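You operate a simulated robot arm through the tools that you are given. There is no shell and no other tool. Be economical: measure what you need, move in short steps, check, and stop when the job is done.

You run a simulated robot arm. Do the job below in one go: nothing can be reset, and whatever is moved stays where it is left.

JOB
Vent the dome, move its cup to the black tray and put the dome back.
Fine: vent before you lift; the dome ends on the black plate with the vent shut.

It is judged by the outcome, as a careful person would: the job done as asked, and still so three seconds after it is handed in. It fails if anything else is knocked over, pushed out of place, dropped, spilled or broken.

ROBOT AND FRAMES
A 7-joint arm with a two-finger parallel gripper, fixed in place. Base frame: the origin is at the foot of the arm, x ahead of it, y to its left, z up; the work surface is at about z = 0.76. Lengths are in m, angles in degrees, forces in N, time in s.
With the tool pointing down near the work surface it reaches from about 0.2 to 0.68 m from the base axis. Its first joint turns from -66.0 to 66.0 degrees. Payload 2.4 kg.
The tool frame sits at the grasp point between the pads (the TCP): z along the fingers, y along the line on which they close. The tips reach 0.03 m beyond it. Largest opening 0.094 m; finger width 0.028, thickness 0.01; the body of the gripper, 0.05 by 0.096 m, starts 0.055 m behind the TCP.
Orientation is told as [roll, pitch, yaw] about the base's x, y, z axes, in that order, counted from this pose: with the fingers straight down and closing along the base's y, the tool's x points along the base's -x, its y along +y and its z along -z.

CONTROLS
- The arm moves only by the tool servo_tool. Its arguments are lists of equal length, an entry for each row: "travel": the shift along the tool's x, y, z in units of 50 mm (1.0 is 50 mm), a list of three; "rot": the turn, a rotation vector about the tool's x, y, z in units of 8 degrees (1.0 is 8 degrees), a list of three. In form: {"travel": [[x, y, z], ...], "rot": [[rx, ry, rz], ...]}. A call has 1 to 8 rows; each row shifts and turns the commanded pose from where the row before left it, along the tool's axes as they then stand. "claw" is the gripper command, from -1 (fully open) to 1 (shut), values between in proportion, set as the call begins (left out, the last holds). A call with a number of a shift or a turn outside -1 to 1 is refused whole. Rows are played at 5 a second. More than 0.05 m and 8.6 degrees between two rows, or a gripper value outside its range, and nothing of the call is played. Where a pose cannot be reached the arm comes as near as it can. A force on the tool above 70 N (or 10 N above the force at the start of the call, whichever is more), or a blocked arm, ends the call early, and 0.2 s more pass. Each finger travels about 0.153 m/s and halts on what it meets, pressing with about 31 N; the grip force reading is that of the motor and also rises with nothing between the fingers. The clock runs only during rows and for 0.2 s after the last one: add rows that do not move to give the fingers time. It gives the time, the measured TCP pose, the force on the tool (base axes), the opening and the grip force at its end, in the units of the frame above (readings bear some noise), with the torque about the TCP (base axes, N m) and any sound that the robot's microphone picked up.
- Cameras (640 x 400 px; columns grow to the right, rows downward): "scene" is fixed at [0.0498, 0.4951, 1.4319]; the picture's right is [-0.56, -0.83, 0.00], its down [-0.56, 0.38, -0.74] and it looks along [0.61, -0.42, -0.68] (base axes); focal length 374 px, centre (320, 200). "wrist" rides on the gripper at [0.076, 0.014, -0.102] in the tool frame; the picture's right is [-0.18, 0.98, 0.00], its down [-0.75, -0.14, -0.64] and it looks along [-0.63, -0.12, 0.77] (tool axes); focal length 243 px, centre (320, 200). There is no depth. A picture from a camera that has moved, and an enlarged one, comes with that camera's place and axes in the base frame and with its lens.
- snapshot(camera): a new picture of that camera. It takes no simulated time.
- enlarge(camera, box): a new picture of the part [left, top, right, bottom] of that camera's present view, enlarged. It takes no simulated time.
- sign_off(): hands the job in; it is judged then, once.

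Go step by step. Nothing tells you positions but the pictures and the camera data: compare them with the known pose of the tool, close in by small moves and look again before you grip or let go. The budget is 120 turns and 84 pictures, counting those below and the enlarged ones. Unless the task says otherwise, let go and move clear before handing in, and close with one line.

The tools are called as a command line: name --argument value ..., lists and objects as JSON in quotes. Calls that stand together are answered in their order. servo_tool: Moves the arm, as the interface text tells. Its arguments: {"type":"object","properties":{"travel":{"type":"array","items":{"type":"array","items":{"type":"number"}}},"rot":{"type":"array","items":{"type":"array","items":{"type":"number"}}},"claw":{"type":"number"}},"required":["travel","rot"]} The other tools are called the same way: snapshot (camera) takes a picture; enlarge (camera, box) takes an enlarged picture of a part of a camera's view; sign_off () hands the job in.

At the start:

```text
clock: 0.0
tcp_pos: [0.4717, 0.0299, 1.0647]
orientation: [-0.1, 0.1, 0.0]
ft_force: [0.8, 0.7, 0.4]
ft_torque: [0.0, -0.01, -0.01]
gripper_width: 0.0939
grasp_force: 0.1
```

scene: 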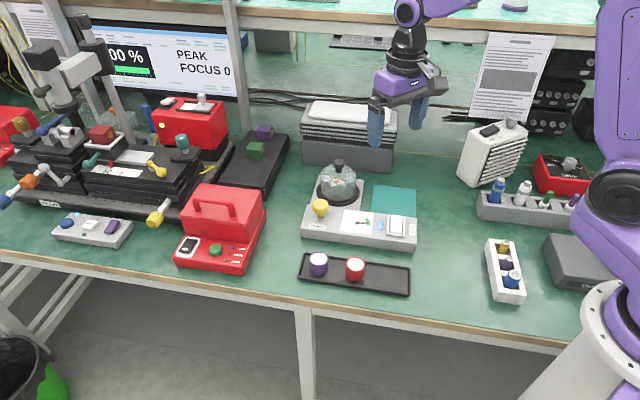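
wrist: 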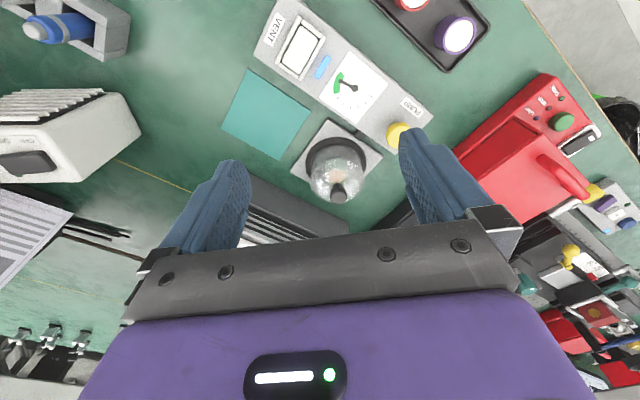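

I see a glass dome with a knob on a black plate, a panel with PUMP (yellow knob), VENT rocker, a green lever, and a black tray with two cups on it. I'll look closer.

enlarge --camera "scene" --box '[290, 150, 430, 300]'

enlarge --camera "wrist" --box '[210, 0, 510, 220]'

```text
2.67 times, centred on (360, 225) of scene
camera zoom: at [0.0498, 0.4951, 1.4319], right [-0.56, -0.83, 0.0], down [-0.56, 0.38, -0.74], along [0.61, -0.42, -0.68], focal length 997 px, centre (213, 133)
```

zoom: 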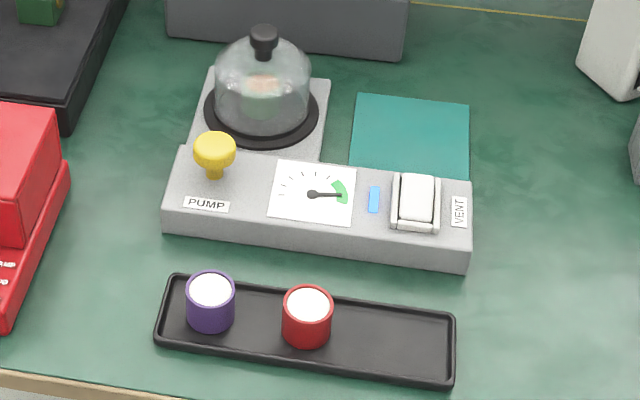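

```text
1.82 times, centred on (360, 110) of wrist
camera zoom: at [0.3946, 0.0447, 1.1663], right [0.18, 0.98, 0.0], down [0.75, -0.14, 0.64], along [0.63, -0.12, -0.77], focal length 441 px, centre (247, 364)
```

zoom: 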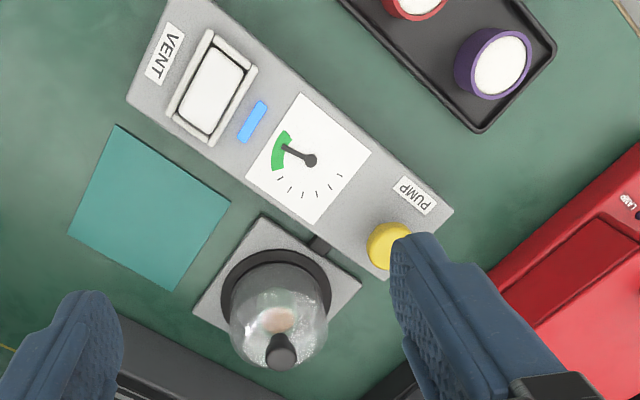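

The vent is a white rocker at about (0.443, 0.011, 0.80). I'll look at its detail.

enlarge --camera "scene" --box '[380, 205, 425, 245]'

enlarge --camera "scene" --box '[305, 150, 375, 220]'

```text
10.00 times, centred on (402, 225) of scene
camera zoom: at [0.0498, 0.4951, 1.4319], right [-0.56, -0.83, 0.0], down [-0.56, 0.38, -0.74], along [0.61, -0.42, -0.68], focal length 3739 px, centre (-505, -50)
```

zoom: 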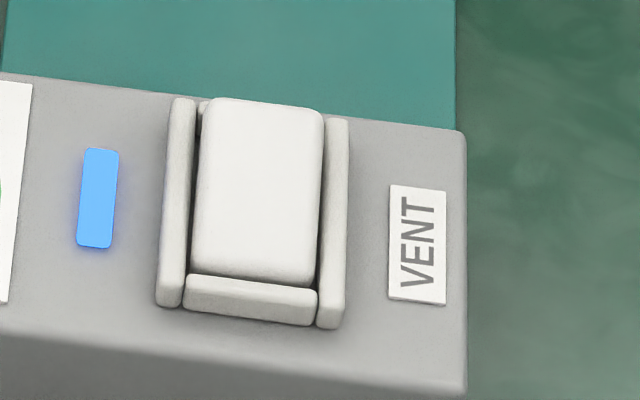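

```text
5.71 times, centred on (340, 185) of scene
camera zoom: at [0.0498, 0.4951, 1.4319], right [-0.56, -0.83, 0.0], down [-0.56, 0.38, -0.74], along [0.61, -0.42, -0.68], focal length 2137 px, centre (206, 286)
```

zoom: 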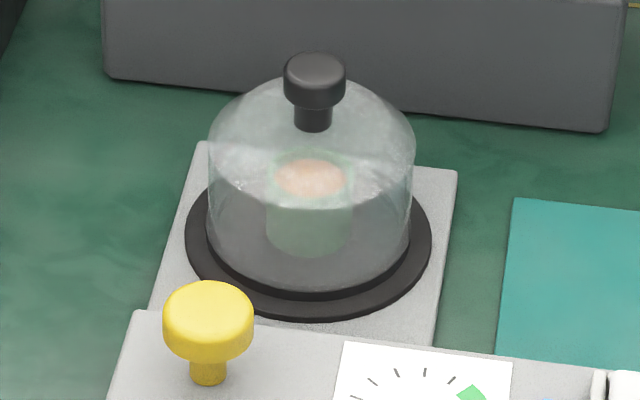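

The rocker's far end (toward the dome) stands up and its near end is down, so the far end is the one to press. I'll turn 45° to match the panel, close the fingers and hover above it.

servo_tool --travel '[[0, 0, 0], [0, 0, 0], [0, 0, 0], [0, 0, 0], [0, 0, 0], [0, 0, 0], [-0.23, -0.62, 1], [0, 0, 1]]' --rot '[[0, 0, 0.9375], [0, 0, 0.9375], [0, 0, 0.9375], [0, 0, 0.9375], [0, 0, 0.9375], [0, 0, 0.9375], [0, 0, 0], [0, 0, 0]]' --claw 1

snapshot --camera "wrist"

enlarge --camera "scene" --box '[300, 130, 440, 250]'

```text
refused: row 7 steps farther than a row can; nothing moved
```

```text
77 pictures are left
camera wrist: at [0.3946, 0.0447, 1.1663], right [0.18, 0.98, 0.0], down [0.75, -0.14, 0.64], along [0.63, -0.12, -0.77], focal length 243 px, centre (320, 200)
```

wrist: 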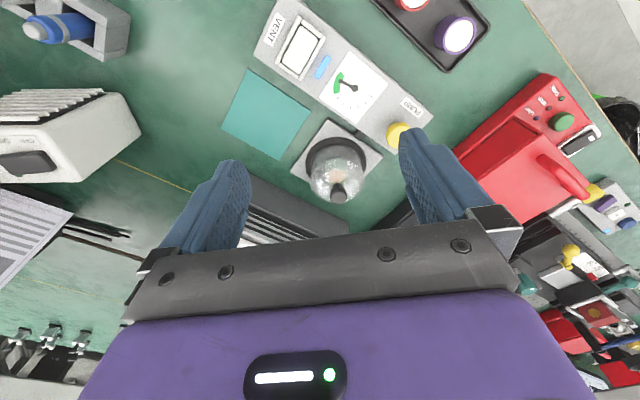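

```text
3.33 times, centred on (370, 190) of scene
camera zoom: at [0.0498, 0.4951, 1.4319], right [-0.56, -0.83, 0.0], down [-0.56, 0.38, -0.74], along [0.61, -0.42, -0.68], focal length 1246 px, centre (153, 233)
```

zoom: 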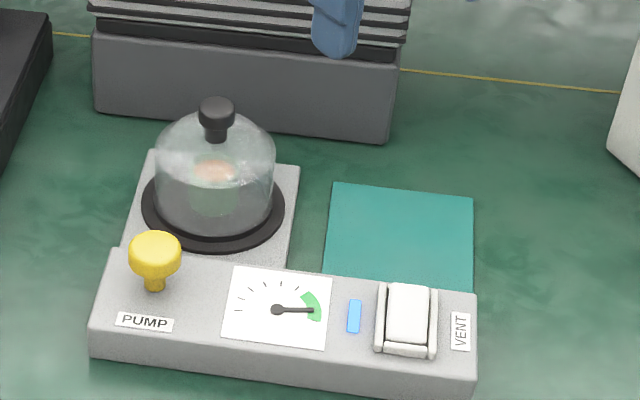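

The combined step was over 50 mm, so nothing moved. I'll split it.

servo_tool --travel '[[0, 0, 0], [0, 0, 0], [0, 0, 0], [0, 0, 0], [0, 0, 0], [0, 0, 0], [-0.23, -0.62, 0.7], [0, 0, 0.98]]' --rot '[[0, 0, 0.9375], [0, 0, 0.9375], [0, 0, 0.9375], [0, 0, 0.9375], [0, 0, 0.9375], [0, 0, 0.9375], [0, 0, 0], [0, 0, 0]]' --claw 1

snapshot --camera "wrist"

```text
clock: 1.8
tcp_pos: [0.4587, -0.0, 0.9795]
orientation: [0.0, 0.0, -44.9]
ft_force: [-0.7, 1.2, 0.3]
ft_torque: [0.02, -0.01, 0.0]
gripper_width: 0.0
grasp_force: 30.8
```

```text
75 pictures are left
camera wrist: at [0.4134, 0.0636, 1.081], right [0.83, 0.56, 0.0], down [0.43, -0.63, 0.64], along [0.36, -0.53, -0.77], focal length 243 px, centre (320, 200)
```

wrist: 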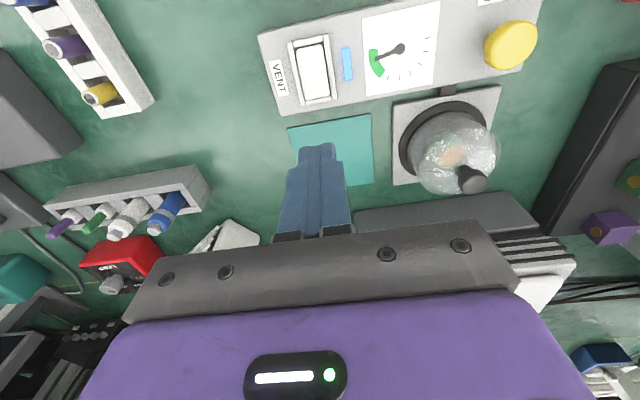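

The fingers are over the rocker's raised end. Going down to just above it.

servo_tool --travel '[[0.06, 0, 0.9], [0, 0, 0.9], [0, 0, 0.5], [0, 0, 0]]' --rot '[[0, 0, 0], [0, 0, 0], [0, 0, 0], [0, 0, 0]]'

enlarge --camera "scene" --box '[360, 190, 430, 240]'

snapshot --camera "wrist"

```text
clock: 2.8
tcp_pos: [0.4559, 0.0019, 0.8644]
orientation: [0.0, 0.1, -45.0]
ft_force: [0.3, 0.6, -0.2]
ft_torque: [0.01, -0.02, -0.04]
gripper_width: 0.0
grasp_force: 31.1
```

```text
8.00 times, centred on (395, 215) of scene
camera zoom: at [0.0498, 0.4951, 1.4319], right [-0.56, -0.83, 0.0], down [-0.56, 0.38, -0.74], along [0.61, -0.42, -0.68], focal length 2992 px, centre (-280, 80)
```

zoom: 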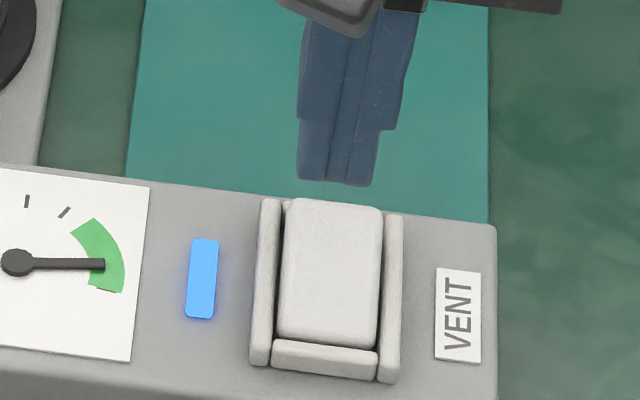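

```text
73 pictures are left
camera wrist: at [0.4109, 0.0665, 0.9665], right [0.82, 0.57, 0.0], down [0.43, -0.63, 0.64], along [0.36, -0.53, -0.77], focal length 243 px, centre (320, 200)
```

wrist: 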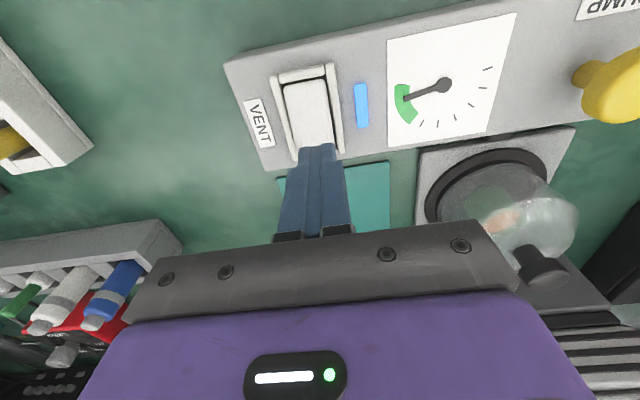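

The tips line up with the far half of the rocker. Pressing down slowly.

servo_tool --travel '[[0, 0.04, 0.16], [0, 0, 0.06], [0, 0, 0.06], [0, 0, 0.06], [0, 0, 0.06]]' --rot '[[0, 0, 0], [0, 0, 0], [0, 0, 0], [0, 0, 0], [0, 0, 0]]'

enlarge --camera "scene" --box '[360, 190, 430, 240]'

```text
clock: 4.0
tcp_pos: [0.4582, 0.003, 0.8459]
orientation: [0.0, 0.0, -45.0]
ft_force: [0.7, 0.6, -0.6]
ft_torque: [-0.01, -0.01, 0.01]
gripper_width: 0.0
grasp_force: 31.2
```

```text
8.00 times, centred on (395, 215) of scene
camera zoom: at [0.0498, 0.4951, 1.4319], right [-0.56, -0.83, 0.0], down [-0.56, 0.38, -0.74], along [0.61, -0.42, -0.68], focal length 2992 px, centre (-280, 80)
```

zoom: 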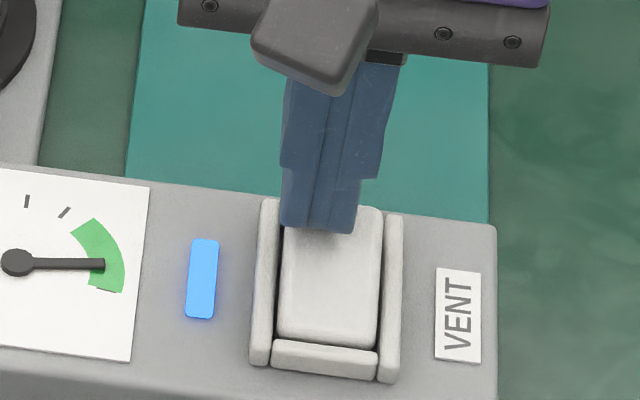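

Just about touching, a bit left of centre. I'll correct sideways 3 mm and press on.

servo_tool --travel '[[0, -0.07, 0], [0, 0, 0.06], [0, 0, 0.06], [0, 0, 0.06], [0, 0, 0]]' --rot '[[0, 0, 0], [0, 0, 0], [0, 0, 0], [0, 0, 0], [0, 0, 0]]'

enlarge --camera "scene" --box '[360, 190, 430, 240]'

```text
clock: 5.0
tcp_pos: [0.4549, 0.0002, 0.8389]
orientation: [-0.1, 0.2, -45.0]
ft_force: [-4.6, -1.2, 17.2]
ft_torque: [0.11, 0.32, 0.1]
gripper_width: 0.0001
grasp_force: 31.2
stopped in row 5: the force on the tool passed its limit at 77 N (the readings are from after the stop); the commanded pose is now the measured one
```

```text
8.00 times, centred on (395, 215) of scene
camera zoom: at [0.0494, 0.495, 1.4319], right [-0.56, -0.83, 0.0], down [-0.56, 0.38, -0.74], along [0.61, -0.42, -0.68], focal length 2992 px, centre (-280, 80)
```

zoom: 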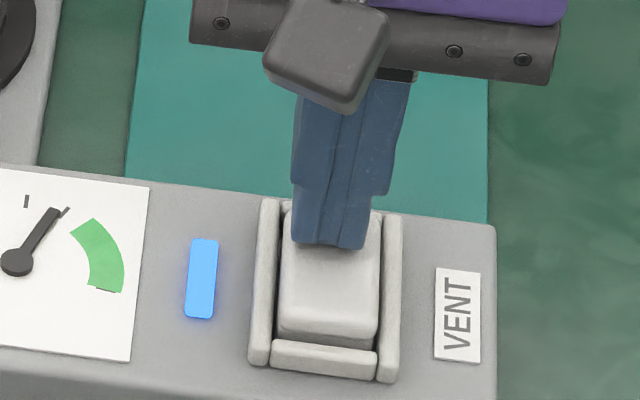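

The rocker flipped and the needle is dropping. Lifting off, then I'll watch the gauge.

servo_tool --travel '[[0, 0, -0.3], [0, 0, -1], [0, 0, -1], [0, 0, -1], [0, 0, 0]]' --rot '[[0, 0, 0], [0, 0, 0], [0, 0, 0], [0, 0, 0], [0, 0, 0]]'

enlarge --camera "scene" --box '[290, 150, 430, 250]'

snapshot --camera "wrist"

```text
clock: 6.2
tcp_pos: [0.457, 0.0012, 1.0054]
orientation: [0.0, 0.1, -45.0]
ft_force: [-0.1, 0.5, 0.8]
ft_torque: [0.02, -0.01, 0.04]
gripper_width: 0.0
grasp_force: 30.8
```

```text
4.00 times, centred on (360, 200) of scene
camera zoom: at [0.0498, 0.4951, 1.4319], right [-0.56, -0.83, 0.0], down [-0.56, 0.38, -0.74], along [0.61, -0.42, -0.68], focal length 1496 px, centre (160, 200)
```

zoom: 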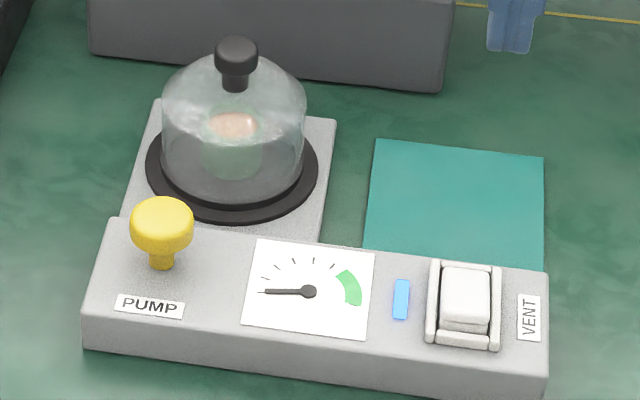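

```text
69 pictures are left
camera wrist: at [0.4112, 0.065, 1.1065], right [0.83, 0.56, 0.0], down [0.43, -0.63, 0.64], along [0.36, -0.53, -0.77], focal length 243 px, centre (320, 200)
```

wrist: 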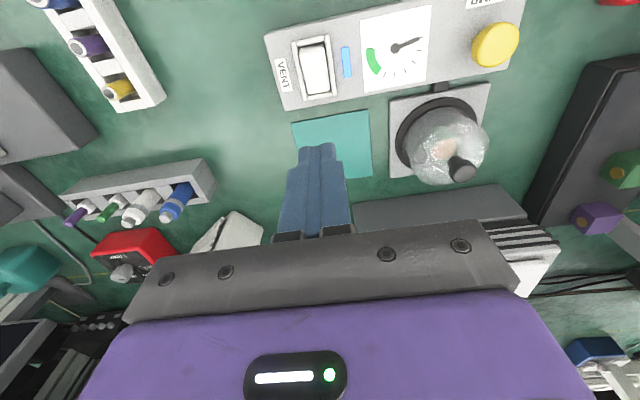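

The gauge is at zero, so the dome is vented and the rocker stays open. Now I'll measure the dome.

enlarge --camera "wrist" --box '[380, 70, 510, 200]'

```text
3.08 times, centred on (445, 135) of wrist
camera zoom: at [0.4112, 0.065, 1.1065], right [0.83, 0.56, 0.0], down [0.43, -0.63, 0.64], along [0.36, -0.53, -0.77], focal length 746 px, centre (-65, 400)
```

zoom: 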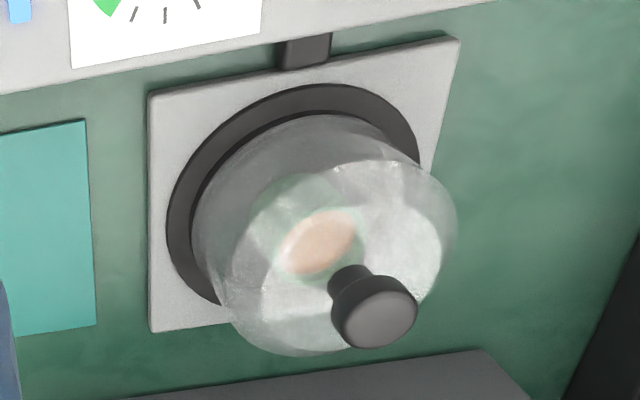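

Best estimate: dome axis near (0.638, 0.036), knob top near z 0.875. I'll open and hover above it, then check.

servo_tool --travel '[[-0.515, 0.763, 0], [-0.515, 0.763, 0], [-0.515, 0.763, 0], [-0.515, 0.763, 0], [0, 0, 0.5], [0, 0, 0.5], [0, 0, 0]]' --rot '[[0, 0, 0], [0, 0, 0], [0, 0, 0], [0, 0, 0], [0, 0, 0], [0, 0, 0], [0, 0, 0]]' --claw -1

enlarge --camera "scene" --box '[290, 110, 430, 210]'

snapshot --camera "wrist"

```text
clock: 7.8
tcp_pos: [0.6365, 0.0368, 0.9539]
orientation: [0.1, 0.0, -45.0]
ft_force: [-0.2, -0.1, 0.3]
ft_torque: [0.01, -0.02, 0.0]
gripper_width: 0.0942
grasp_force: 0.0
```

```text
4.00 times, centred on (360, 160) of scene
camera zoom: at [0.0498, 0.4951, 1.4319], right [-0.56, -0.83, 0.0], down [-0.56, 0.38, -0.74], along [0.61, -0.42, -0.68], focal length 1496 px, centre (160, 360)
```

zoom: 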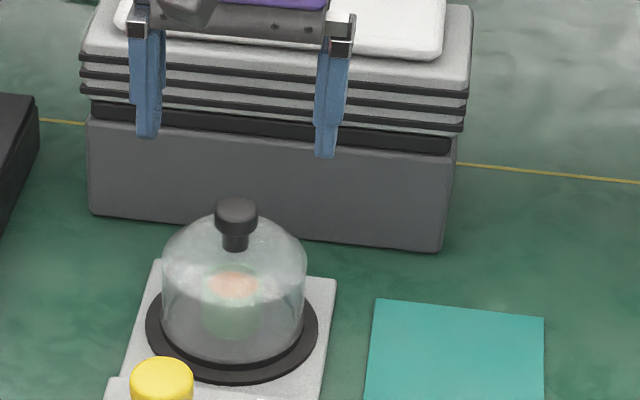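

```text
66 pictures are left
camera wrist: at [0.5911, 0.1007, 1.0564], right [0.82, 0.57, 0.0], down [0.43, -0.63, 0.64], along [0.36, -0.53, -0.77], focal length 243 px, centre (320, 200)
```

wrist: 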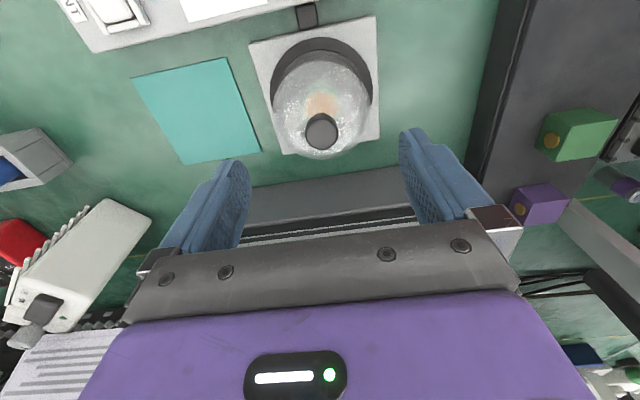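

The knob sits midway between the fingers at about (0.637, 0.035). Lowering around it.

servo_tool --travel '[[0, 0, 0.5], [0, 0, 0.5], [0, 0, 0.4], [0, 0, 0]]' --rot '[[0, 0, 0], [0, 0, 0], [0, 0, 0], [0, 0, 0]]'

enlarge --camera "scene" --box '[300, 130, 380, 210]'

snapshot --camera "wrist"

```text
clock: 8.8
tcp_pos: [0.6355, 0.036, 0.885]
orientation: [0.1, 0.0, -45.0]
ft_force: [-0.5, 0.4, 0.0]
ft_torque: [0.01, 0.0, -0.01]
gripper_width: 0.0944
grasp_force: 0.1
```

```text
5.00 times, centred on (340, 170) of scene
camera zoom: at [0.0498, 0.4951, 1.4319], right [-0.56, -0.83, 0.0], down [-0.56, 0.38, -0.74], along [0.61, -0.42, -0.68], focal length 1870 px, centre (220, 350)
```

zoom: 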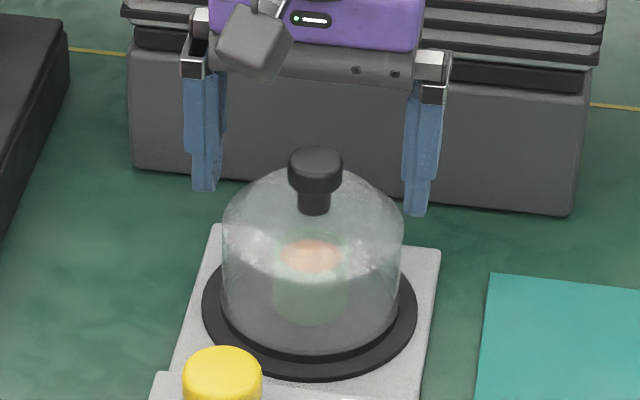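

```text
64 pictures are left
camera wrist: at [0.5909, 0.1008, 0.9861], right [0.83, 0.56, 0.0], down [0.43, -0.63, 0.64], along [0.36, -0.53, -0.77], focal length 243 px, centre (320, 200)
```

wrist: 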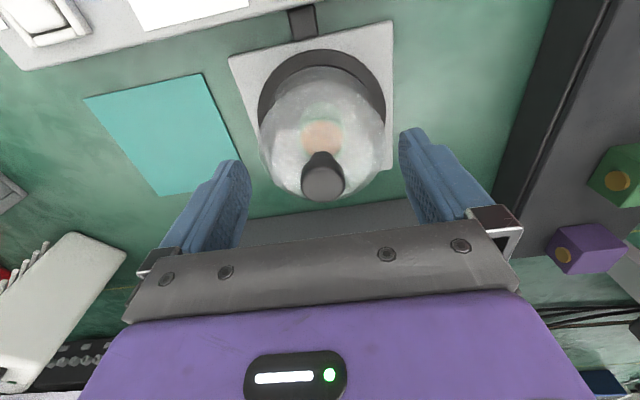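

Wrist and scene agree: the knob top is about 7 mm below the TCP and centred. I'll go a touch lower and close.

servo_tool --travel '[[0, 0, 0.06], [0, 0, 0]]' --rot '[[0, 0, 0], [0, 0, 0]]'

servo_tool --travel '[[0, 0, 0], [0, 0, 0], [0, 0, 0], [0, 0, 0]]' --rot '[[0, 0, 0], [0, 0, 0], [0, 0, 0], [0, 0, 0]]' --claw 1

enlarge --camera "scene" --box '[300, 130, 380, 210]'

enlarge --camera "wrist" --box '[220, 0, 420, 220]'

```text
clock: 9.4
tcp_pos: [0.6368, 0.0372, 0.8818]
orientation: [0.0, -0.1, -45.0]
ft_force: [-1.1, 0.5, 0.4]
ft_torque: [-0.01, 0.02, 0.01]
gripper_width: 0.0938
grasp_force: 0.0
```

```text
clock: 10.4
tcp_pos: [0.6355, 0.0363, 0.8805]
orientation: [-0.1, 0.0, -44.9]
ft_force: [-0.2, 0.6, 0.0]
ft_torque: [-0.02, -0.02, 0.0]
gripper_width: 0.027
grasp_force: 30.7
```

```text
5.00 times, centred on (340, 170) of scene
camera zoom: at [0.0498, 0.4951, 1.4319], right [-0.56, -0.83, 0.0], down [-0.56, 0.38, -0.74], along [0.61, -0.42, -0.68], focal length 1870 px, centre (220, 350)
```

zoom: 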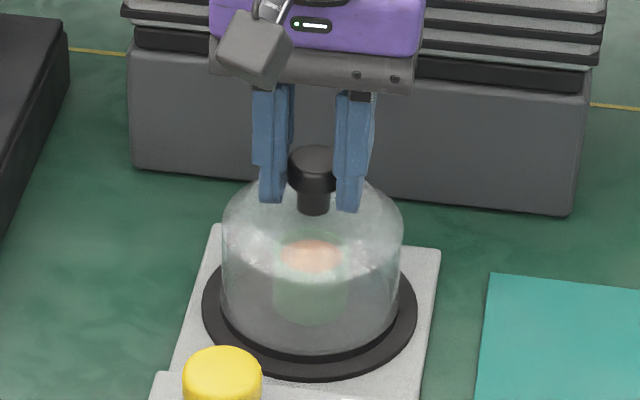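

```text
1.82 times, centred on (320, 110) of wrist
camera zoom: at [0.5909, 0.1005, 0.9832], right [0.82, 0.57, 0.0], down [0.43, -0.63, 0.64], along [0.36, -0.53, -0.77], focal length 441 px, centre (320, 364)
```

zoom: 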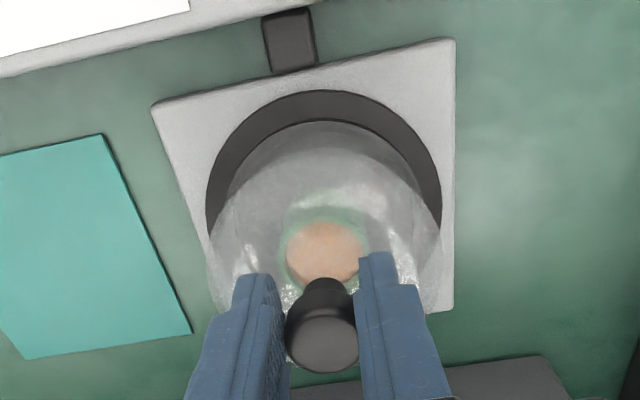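

The knob is gripped at 27 mm. Lifting a little first to feel for any remaining suction.

servo_tool --travel '[[0, 0, -0.1], [0, 0, -0.1], [0, 0, -0.2], [0, 0, 0]]' --rot '[[0, 0, 0], [0, 0, 0], [0, 0, 0], [0, 0, 0]]'

enlarge --camera "scene" --box '[290, 110, 430, 250]'

```text
clock: 11.4
tcp_pos: [0.6361, 0.0365, 0.9008]
orientation: [0.0, -0.1, -45.0]
ft_force: [-0.4, 0.7, -1.8]
ft_torque: [0.04, 0.0, 0.0]
gripper_width: 0.0268
grasp_force: 31.0
```

```text
2.86 times, centred on (360, 180) of scene
camera zoom: at [0.0498, 0.4951, 1.4319], right [-0.56, -0.83, 0.0], down [-0.56, 0.38, -0.74], along [0.61, -0.42, -0.68], focal length 1068 px, centre (206, 257)
```

zoom: 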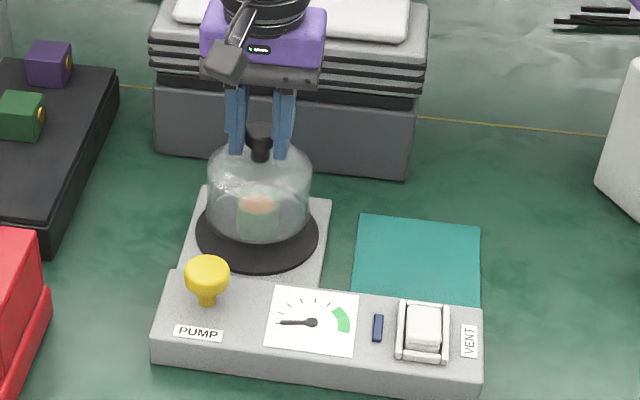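

The dome is free (about 2 N) and the blue seat lamp went off. Lifting clear and carrying it above the teal mat at about (0.542, -0.077).

servo_tool --travel '[[0, 0, -0.7], [0, 0, -0.7], [0, 0, -0.7], [-0.09, -0.97, 0], [-0.09, -0.97, 0], [-0.09, -0.97, 0], [0, 0, 0]]' --rot '[[0, 0, 0], [0, 0, 0], [0, 0, 0], [0, 0, 0], [0, 0, 0], [0, 0, 0], [0, 0, 0]]'

enlarge --camera "scene" --box '[290, 110, 450, 250]'

snapshot --camera "wrist"

```text
clock: 13.1
tcp_pos: [0.5434, -0.0763, 1.0072]
orientation: [0.0, 0.0, -45.0]
ft_force: [-0.3, 0.8, -1.0]
ft_torque: [0.0, 0.06, -0.05]
gripper_width: 0.0269
grasp_force: 31.1
```

```text
2.86 times, centred on (370, 180) of scene
camera zoom: at [0.0498, 0.495, 1.4319], right [-0.56, -0.83, 0.0], down [-0.56, 0.38, -0.74], along [0.61, -0.42, -0.68], focal length 1068 px, centre (177, 257)
```

zoom: 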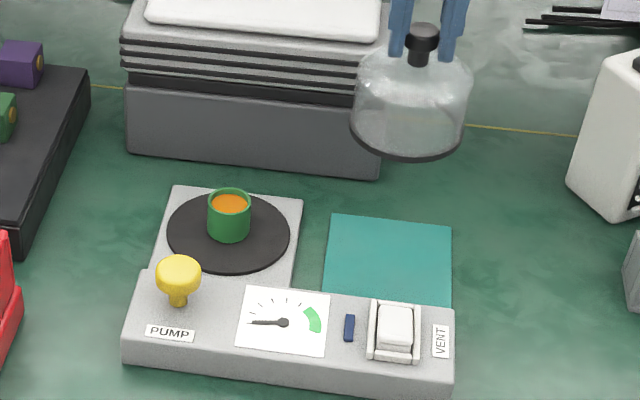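

```text
59 pictures are left
camera wrist: at [0.4979, -0.0127, 1.1087], right [0.82, 0.57, 0.0], down [0.43, -0.63, 0.64], along [0.36, -0.53, -0.77], focal length 243 px, centre (320, 200)
```

wrist: 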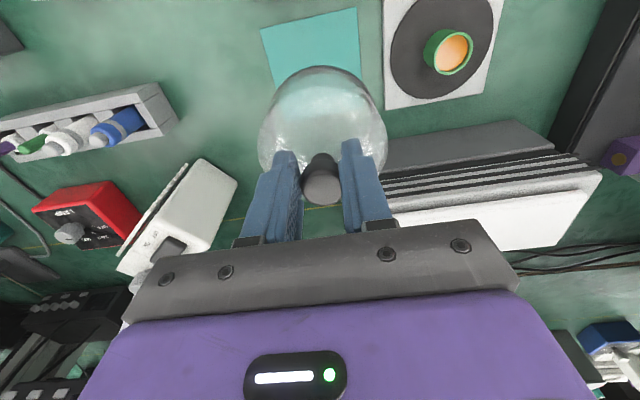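

The green cup with orange liquid is uncovered. The mat centre is nearer (0.536, -0.075); I'll shift slightly and lower the dome.

servo_tool --travel '[[0.11, -0.06, 0.5], [0, 0, 0.7], [0, 0, 0.7], [0, 0, 0.5], [0, 0, 0]]' --rot '[[0, 0, 0], [0, 0, 0], [0, 0, 0], [0, 0, 0], [0, 0, 0]]'

enlarge --camera "scene" --box '[340, 140, 440, 240]'

```text
clock: 14.2
tcp_pos: [0.5376, -0.0751, 0.8861]
orientation: [0.0, 0.1, -45.0]
ft_force: [-0.2, 0.1, -1.5]
ft_torque: [-0.01, 0.05, -0.04]
gripper_width: 0.0272
grasp_force: 30.8
```

```text
4.00 times, centred on (390, 190) of scene
camera zoom: at [0.0498, 0.4951, 1.4319], right [-0.56, -0.83, 0.0], down [-0.56, 0.38, -0.74], along [0.61, -0.42, -0.68], focal length 1496 px, centre (40, 240)
```

zoom: 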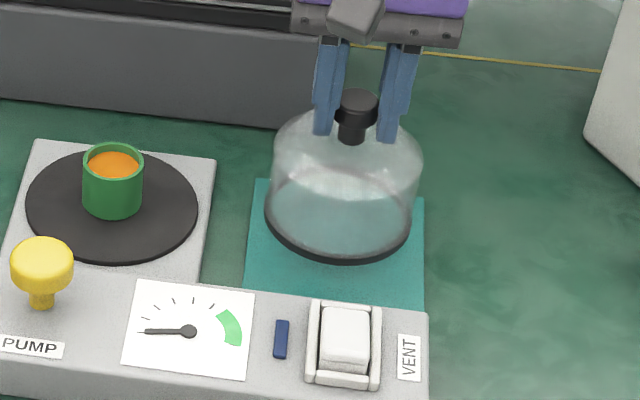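

Well aligned over the mat. Lowering in fine steps to contact.

servo_tool --travel '[[0, 0, 0.08], [0, 0, 0.08], [0, 0, 0.08], [0, 0, 0]]' --rot '[[0, 0, 0], [0, 0, 0], [0, 0, 0], [0, 0, 0]]'

enlarge --camera "scene" --box '[340, 140, 440, 240]'

```text
clock: 15.2
tcp_pos: [0.5374, -0.0749, 0.8753]
orientation: [0.0, 0.0, -45.1]
ft_force: [1.0, 0.7, -2.0]
ft_torque: [0.01, 0.03, -0.02]
gripper_width: 0.0269
grasp_force: 30.7
```

```text
4.00 times, centred on (390, 190) of scene
camera zoom: at [0.0498, 0.4951, 1.4319], right [-0.56, -0.83, 0.0], down [-0.56, 0.38, -0.74], along [0.61, -0.42, -0.68], focal length 1496 px, centre (40, 240)
```

zoom: 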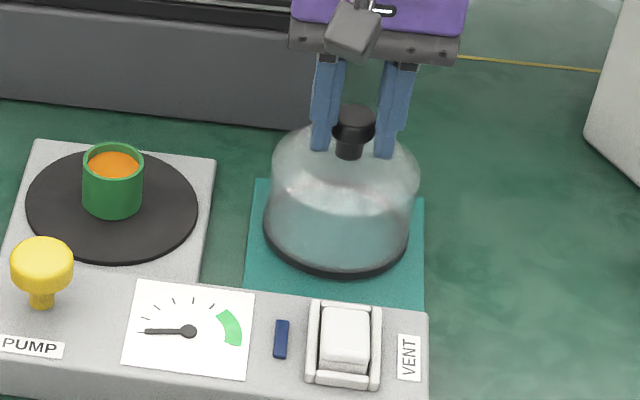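

servo_tool --travel '[[0, 0, 0.05], [0, 0, 0.05], [0, 0, 0]]' --rot '[[0, 0, 0], [0, 0, 0], [0, 0, 0]]'

```text
clock: 16.1
tcp_pos: [0.5369, -0.0737, 0.8713]
orientation: [0.0, 0.0, -45.0]
ft_force: [-6.6, 0.8, 22.4]
ft_torque: [0.14, 0.31, -0.06]
gripper_width: 0.0273
grasp_force: 31.3
```

Contact: the dome is on the mat. I'll relieve the press by 1 mm, release and look.

servo_tool --travel '[[0, 0, -0.03], [0, 0, 0]]' --rot '[[0, 0, 0], [0, 0, 0]]'

servo_tool --travel '[[0, 0, 0], [0, 0, 0], [0, 0, 0]]' --rot '[[0, 0, 0], [0, 0, 0], [0, 0, 0]]' --claw -1

servo_tool --travel '[[0, 0, -0.5], [0, 0, -1], [0, 0, -1], [0, 0, 0]]' --rot '[[0, 0, 0], [0, 0, 0], [0, 0, 0], [0, 0, 0]]'

enlarge --camera "scene" --box '[290, 140, 440, 300]'

snapshot --camera "wrist"

```text
clock: 16.6
tcp_pos: [0.5367, -0.0745, 0.8707]
orientation: [0.0, 0.0, -45.1]
ft_force: [-0.5, -1.0, 0.9]
ft_torque: [-0.11, -0.14, 0.01]
gripper_width: 0.0267
grasp_force: 31.1
```

```text
clock: 17.4
tcp_pos: [0.5372, -0.0748, 0.8709]
orientation: [0.0, 0.0, -45.0]
ft_force: [-0.6, 0.0, -0.2]
ft_torque: [-0.02, -0.01, 0.0]
gripper_width: 0.094
grasp_force: 0.1
```

```text
clock: 18.4
tcp_pos: [0.5361, -0.0745, 0.9974]
orientation: [0.1, 0.0, -45.1]
ft_force: [-0.8, 0.0, -0.5]
ft_torque: [-0.03, -0.01, 0.02]
gripper_width: 0.0941
grasp_force: 0.0
```

```text
2.50 times, centred on (365, 220) of scene
camera zoom: at [0.0498, 0.4951, 1.4319], right [-0.56, -0.83, 0.0], down [-0.56, 0.38, -0.74], along [0.61, -0.42, -0.68], focal length 935 px, centre (208, 150)
```

zoom: 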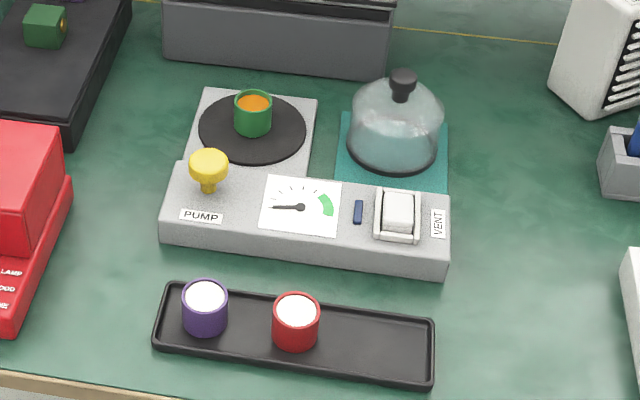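

```text
55 pictures are left
camera wrist: at [0.4908, -0.0102, 1.0981], right [0.82, 0.57, 0.0], down [0.43, -0.63, 0.64], along [0.36, -0.53, -0.77], focal length 243 px, centre (320, 200)
```

wrist: 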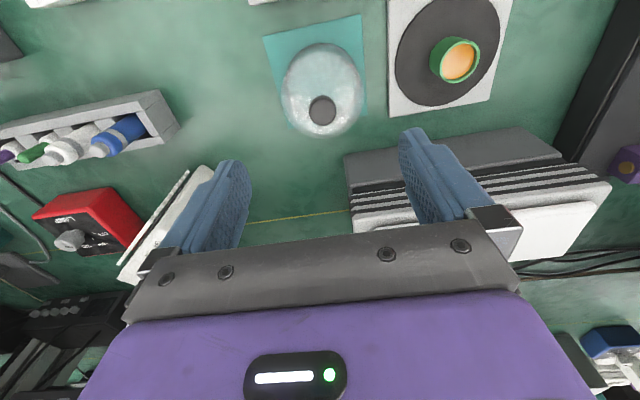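

The dome stands centred on the mat. The cup is at about (0.637, 0.034) with its rim near z 0.81; moving above it.

servo_tool --travel '[[0.035, 0.985, 0], [0.035, 0.985, 0], [0.035, 0.985, 0], [0, 0, 0.9], [0, 0, 0.9], [0, 0, 0]]' --rot '[[0, 0, 0], [0, 0, 0], [0, 0, 0], [0, 0, 0], [0, 0, 0], [0, 0, 0]]'

enlarge --camera "scene" --box '[300, 130, 400, 230]'

snapshot --camera "wrist"

```text
clock: 19.9
tcp_pos: [0.6394, 0.0333, 0.9054]
orientation: [0.0, 0.0, -45.0]
ft_force: [-0.6, 0.8, 0.5]
ft_torque: [0.01, 0.04, 0.0]
gripper_width: 0.0941
grasp_force: 0.1
```

```text
4.00 times, centred on (350, 180) of scene
camera zoom: at [0.0498, 0.4951, 1.4319], right [-0.56, -0.83, 0.0], down [-0.56, 0.38, -0.74], along [0.61, -0.42, -0.68], focal length 1496 px, centre (200, 280)
```

zoom: 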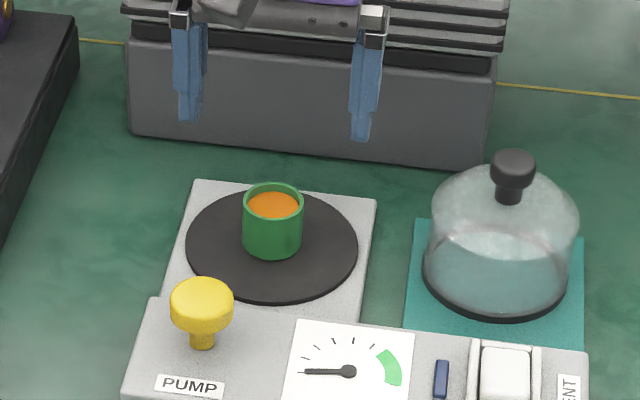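

```text
53 pictures are left
camera wrist: at [0.5935, 0.0978, 1.0071], right [0.83, 0.56, 0.0], down [0.43, -0.63, 0.64], along [0.36, -0.53, -0.77], focal length 243 px, centre (320, 200)
```

wrist: 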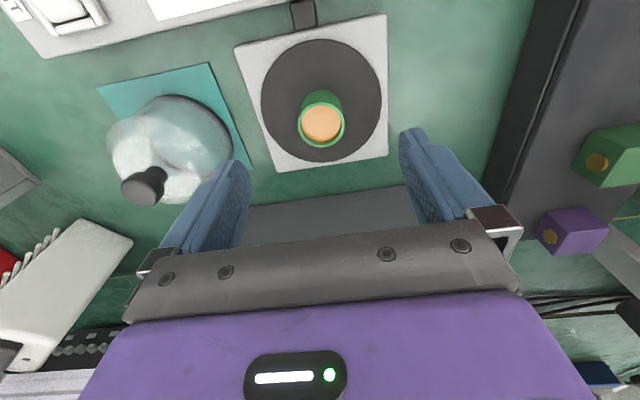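

Cup is centred between the fingers. Lowering around it.

servo_tool --travel '[[0, 0.02, 0.6], [0, 0, 0.6], [0, 0, 0.5], [0, 0, 0]]' --rot '[[0, 0, 0], [0, 0, 0], [0, 0, 0], [0, 0, 0]]'

enlarge --camera "scene" --box '[300, 130, 400, 230]'

snapshot --camera "wrist"

```text
clock: 20.9
tcp_pos: [0.6404, 0.0334, 0.8212]
orientation: [0.0, 0.1, -45.0]
ft_force: [0.9, 0.7, 0.2]
ft_torque: [-0.01, 0.02, 0.03]
gripper_width: 0.0942
grasp_force: 0.0
```

```text
4.00 times, centred on (350, 180) of scene
camera zoom: at [0.0498, 0.4951, 1.4319], right [-0.56, -0.83, 0.0], down [-0.56, 0.38, -0.74], along [0.61, -0.42, -0.68], focal length 1496 px, centre (200, 280)
```

zoom: 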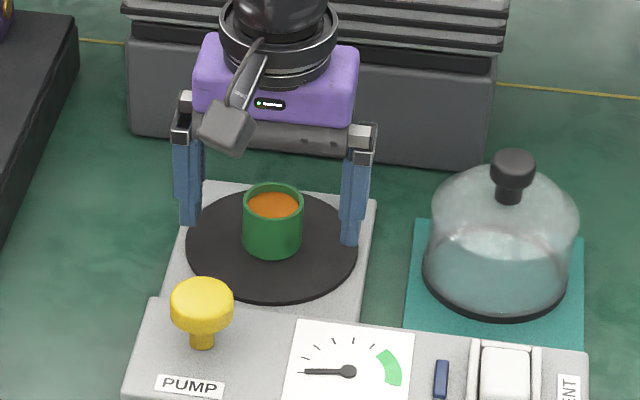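

```text
51 pictures are left
camera wrist: at [0.5936, 0.0984, 0.9227], right [0.83, 0.56, 0.0], down [0.43, -0.63, 0.64], along [0.36, -0.53, -0.77], focal length 243 px, centre (320, 200)
```

wrist: 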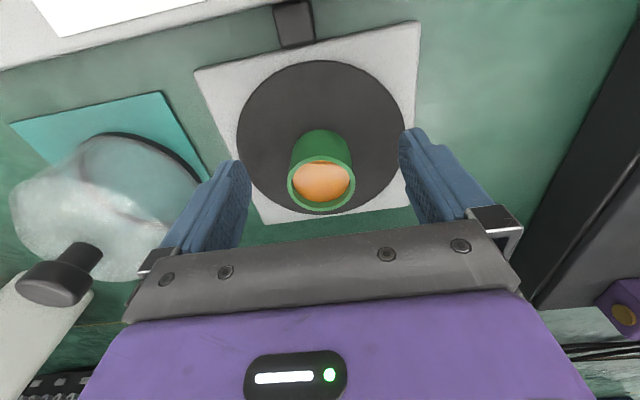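

Good alignment. Down the last 11 mm, narrow the fingers, then grip gently.

servo_tool --travel '[[-0.04, 0, 0.1], [0, 0, 0.1], [0, 0, 0], [0, 0, 0]]' --rot '[[0, 0, 0], [0, 0, 0], [0, 0, 0], [0, 0, 0]]' --claw -0.05

enlarge --camera "scene" --box '[310, 150, 380, 210]'

snapshot --camera "wrist"

```text
clock: 21.9
tcp_pos: [0.6393, 0.033, 0.8109]
orientation: [0.0, 0.0, -45.0]
ft_force: [0.8, 0.7, -0.2]
ft_torque: [0.03, 0.02, 0.02]
gripper_width: 0.0495
grasp_force: 0.1
```

```text
6.67 times, centred on (345, 180) of scene
camera zoom: at [0.0498, 0.4951, 1.4319], right [-0.56, -0.83, 0.0], down [-0.56, 0.38, -0.74], along [0.61, -0.42, -0.68], focal length 2493 px, centre (153, 333)
```

zoom: 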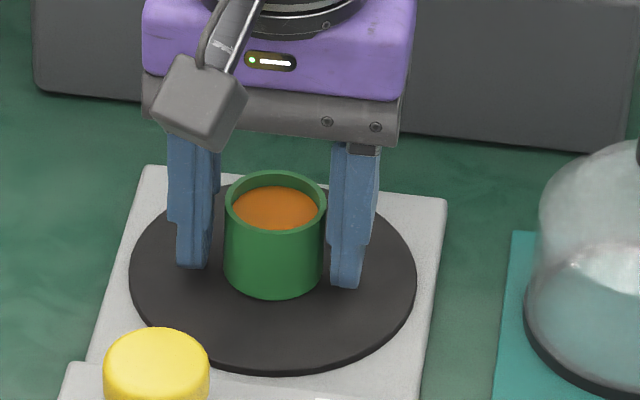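

```text
49 pictures are left
camera wrist: at [0.5946, 0.0969, 0.9123], right [0.83, 0.56, 0.0], down [0.43, -0.63, 0.64], along [0.36, -0.53, -0.77], focal length 243 px, centre (320, 200)
```

wrist: 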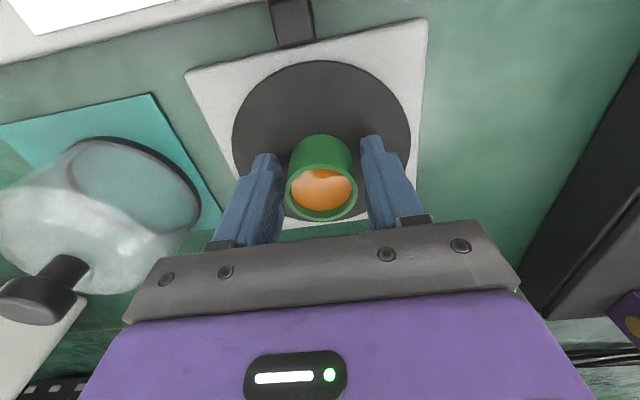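

Both fingers straddle the cup. Closing gently, then a small test lift.

servo_tool --travel '[[0, 0, 0], [0, 0, 0]]' --rot '[[0, 0, 0], [0, 0, 0]]' --claw 0.08

servo_tool --travel '[[0, 0, 0], [0, 0, 0], [0, 0, 0]]' --rot '[[0, 0, 0], [0, 0, 0], [0, 0, 0]]' --claw 0.5

servo_tool --travel '[[0, 0, -0.05], [0, 0, -0.1], [0, 0, -0.1], [0, 0, 0]]' --rot '[[0, 0, 0], [0, 0, 0], [0, 0, 0], [0, 0, 0]]'

enlarge --camera "scene" --box '[310, 150, 380, 210]'

```text
clock: 22.4
tcp_pos: [0.6399, 0.0322, 0.8105]
orientation: [0.0, 0.0, -45.0]
ft_force: [-0.6, 1.0, 0.4]
ft_torque: [-0.01, 0.0, 0.02]
gripper_width: 0.0433
grasp_force: 0.1
```

```text
clock: 23.2
tcp_pos: [0.6401, 0.0327, 0.8111]
orientation: [0.1, 0.0, -45.0]
ft_force: [-0.4, 0.2, -0.2]
ft_torque: [0.02, -0.03, -0.02]
gripper_width: 0.0414
grasp_force: 31.2
```

```text
clock: 24.2
tcp_pos: [0.6402, 0.0336, 0.823]
orientation: [0.0, 0.0, -45.1]
ft_force: [0.6, -0.3, 0.2]
ft_torque: [-0.02, -0.03, -0.03]
gripper_width: 0.0415
grasp_force: 31.0
```

```text
6.67 times, centred on (345, 180) of scene
camera zoom: at [0.0498, 0.4951, 1.4319], right [-0.56, -0.83, 0.0], down [-0.56, 0.38, -0.74], along [0.61, -0.42, -0.68], focal length 2493 px, centre (153, 333)
```

zoom: 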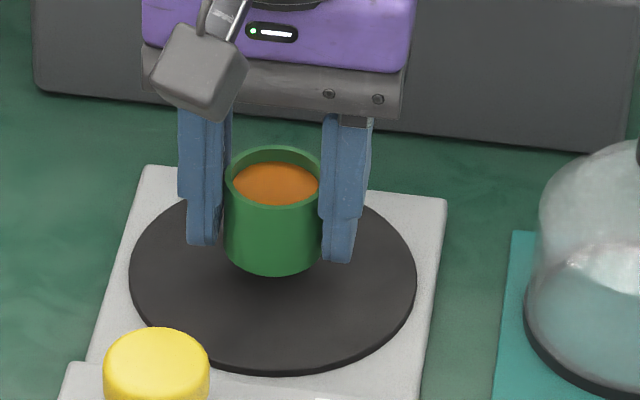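

The cup is held level. Lifting and carrying smoothly over the panel toward the free end of the tray at about (0.362, 0.109).

servo_tool --travel '[[0, 0, -0.2], [0, 0, -0.4], [0, 0, -0.5], [0, 0, -0.5], [0, 0, -0.25], [0, 0, -0.1]]' --rot '[[0, 0, 0], [0, 0, 0], [0, 0, 0], [0, 0, 0], [0, 0, 0], [0, 0, 0]]'

servo_tool --travel '[[0.15, -0.085, 0], [0.3, -0.17, 0], [0.45, -0.257, 0], [0.55, -0.313, 0], [0.55, -0.313, 0], [0.45, -0.257, 0], [0.3, -0.17, 0], [0.15, -0.085, 0]]' --rot '[[0, 0, 0], [0, 0, 0], [0, 0, 0], [0, 0, 0], [0, 0, 0], [0, 0, 0], [0, 0, 0], [0, 0, 0]]'

snapshot --camera "scene"

snapshot --camera "wrist"

```text
clock: 25.6
tcp_pos: [0.6392, 0.0321, 0.9204]
orientation: [-0.1, 0.1, -45.1]
ft_force: [-0.2, -0.5, -0.3]
ft_torque: [-0.03, 0.0, 0.02]
gripper_width: 0.0418
grasp_force: 31.5
```

```text
clock: 27.4
tcp_pos: [0.478, 0.0777, 0.9211]
orientation: [0.0, 0.0, -45.1]
ft_force: [-0.8, 0.4, -0.7]
ft_torque: [0.0, -0.02, -0.04]
gripper_width: 0.0413
grasp_force: 30.8
```

```text
47 pictures are left
```

scene: 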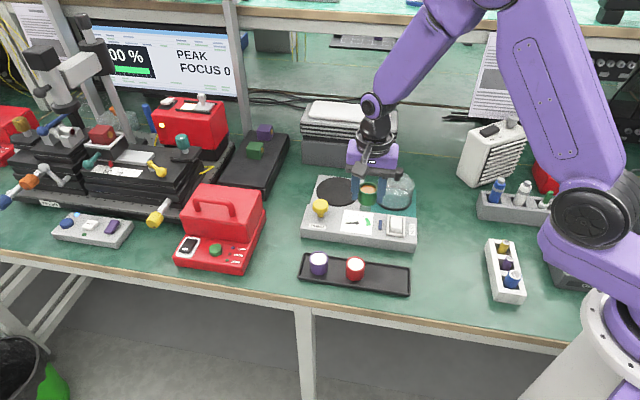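

```text
46 pictures are left
camera wrist: at [0.4333, 0.1415, 1.0227], right [0.83, 0.56, 0.0], down [0.43, -0.63, 0.64], along [0.36, -0.53, -0.77], focal length 243 px, centre (320, 200)
```

wrist: 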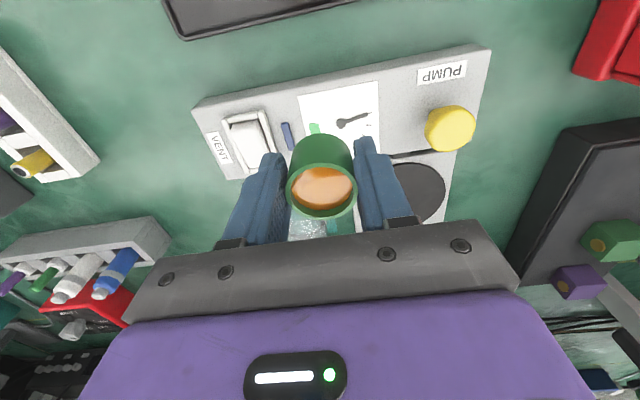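

Steady. Continuing to above the tray.

servo_tool --travel '[[0.12, -0.07, 0], [0.3, -0.17, 0], [0.42, -0.24, 0], [0.45, -0.26, 0], [0.4, -0.23, 0], [0.25, -0.145, 0], [0.13, -0.075, 0], [0, 0, 0]]' --rot '[[0, 0, 0], [0, 0, 0], [0, 0, 0], [0, 0, 0], [0, 0, 0], [0, 0, 0], [0, 0, 0], [0, 0, 0]]'

enlarge --camera "scene" --box '[290, 190, 430, 310]'

snapshot --camera "wrist"

```text
clock: 29.2
tcp_pos: [0.3646, 0.1081, 0.9211]
orientation: [0.0, 0.1, -45.0]
ft_force: [0.6, 0.4, -1.0]
ft_torque: [0.0, -0.01, 0.0]
gripper_width: 0.0412
grasp_force: 31.4
```

```text
3.33 times, centred on (360, 250) of scene
camera zoom: at [0.0498, 0.4951, 1.4319], right [-0.56, -0.83, 0.0], down [-0.56, 0.38, -0.74], along [0.61, -0.42, -0.68], focal length 1246 px, centre (187, 33)
```

zoom: 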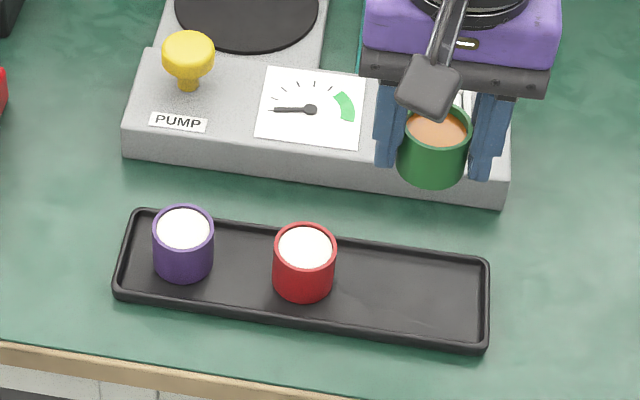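

```text
44 pictures are left
camera wrist: at [0.3183, 0.1723, 1.0224], right [0.83, 0.56, 0.0], down [0.43, -0.63, 0.64], along [0.36, -0.53, -0.77], focal length 243 px, centre (320, 200)
```

wrist: 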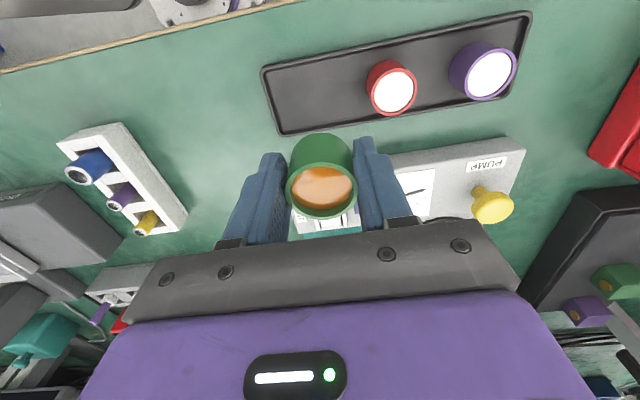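

Both cameras put the free spot at (0.362, 0.111). Lowering to just above the tray.

servo_tool --travel '[[0.08, 0, 0.15], [0, 0, 0.35], [0, 0, 0.45], [0, 0, 0.45], [0, 0, 0.3], [0, 0, 0.1], [0, 0, 0]]' --rot '[[0, 0, 0], [0, 0, 0], [0, 0, 0], [0, 0, 0], [0, 0, 0], [0, 0, 0], [0, 0, 0]]'

enlarge --camera "scene" --box '[340, 220, 430, 300]'

snapshot --camera "wrist"

```text
clock: 30.9
tcp_pos: [0.3616, 0.1099, 0.8307]
orientation: [0.1, 0.0, -45.0]
ft_force: [0.0, 0.1, -1.1]
ft_torque: [0.01, 0.02, -0.01]
gripper_width: 0.0407
grasp_force: 30.7
```

```text
5.00 times, centred on (385, 260) of scene
camera zoom: at [0.0498, 0.4951, 1.4319], right [-0.56, -0.83, 0.0], down [-0.56, 0.38, -0.74], along [0.61, -0.42, -0.68], focal length 1870 px, centre (-5, -100)
```

zoom: 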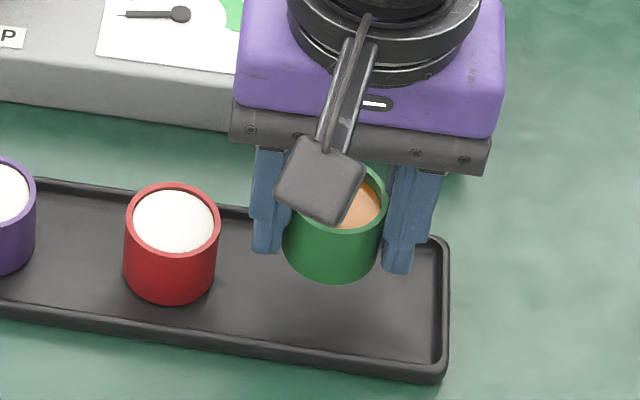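

```text
42 pictures are left
camera wrist: at [0.316, 0.1754, 0.9328], right [0.82, 0.57, 0.0], down [0.43, -0.63, 0.64], along [0.36, -0.53, -0.77], focal length 243 px, centre (320, 200)
```

wrist: 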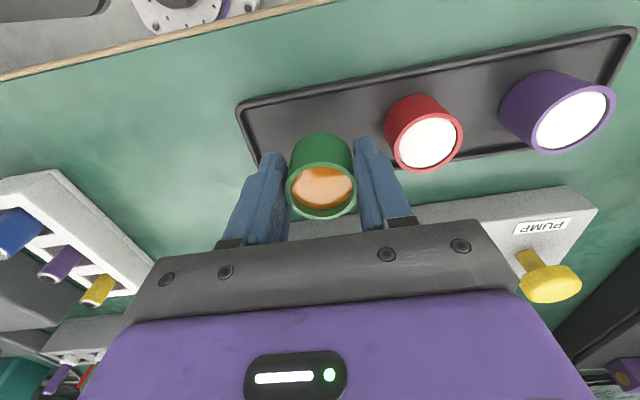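

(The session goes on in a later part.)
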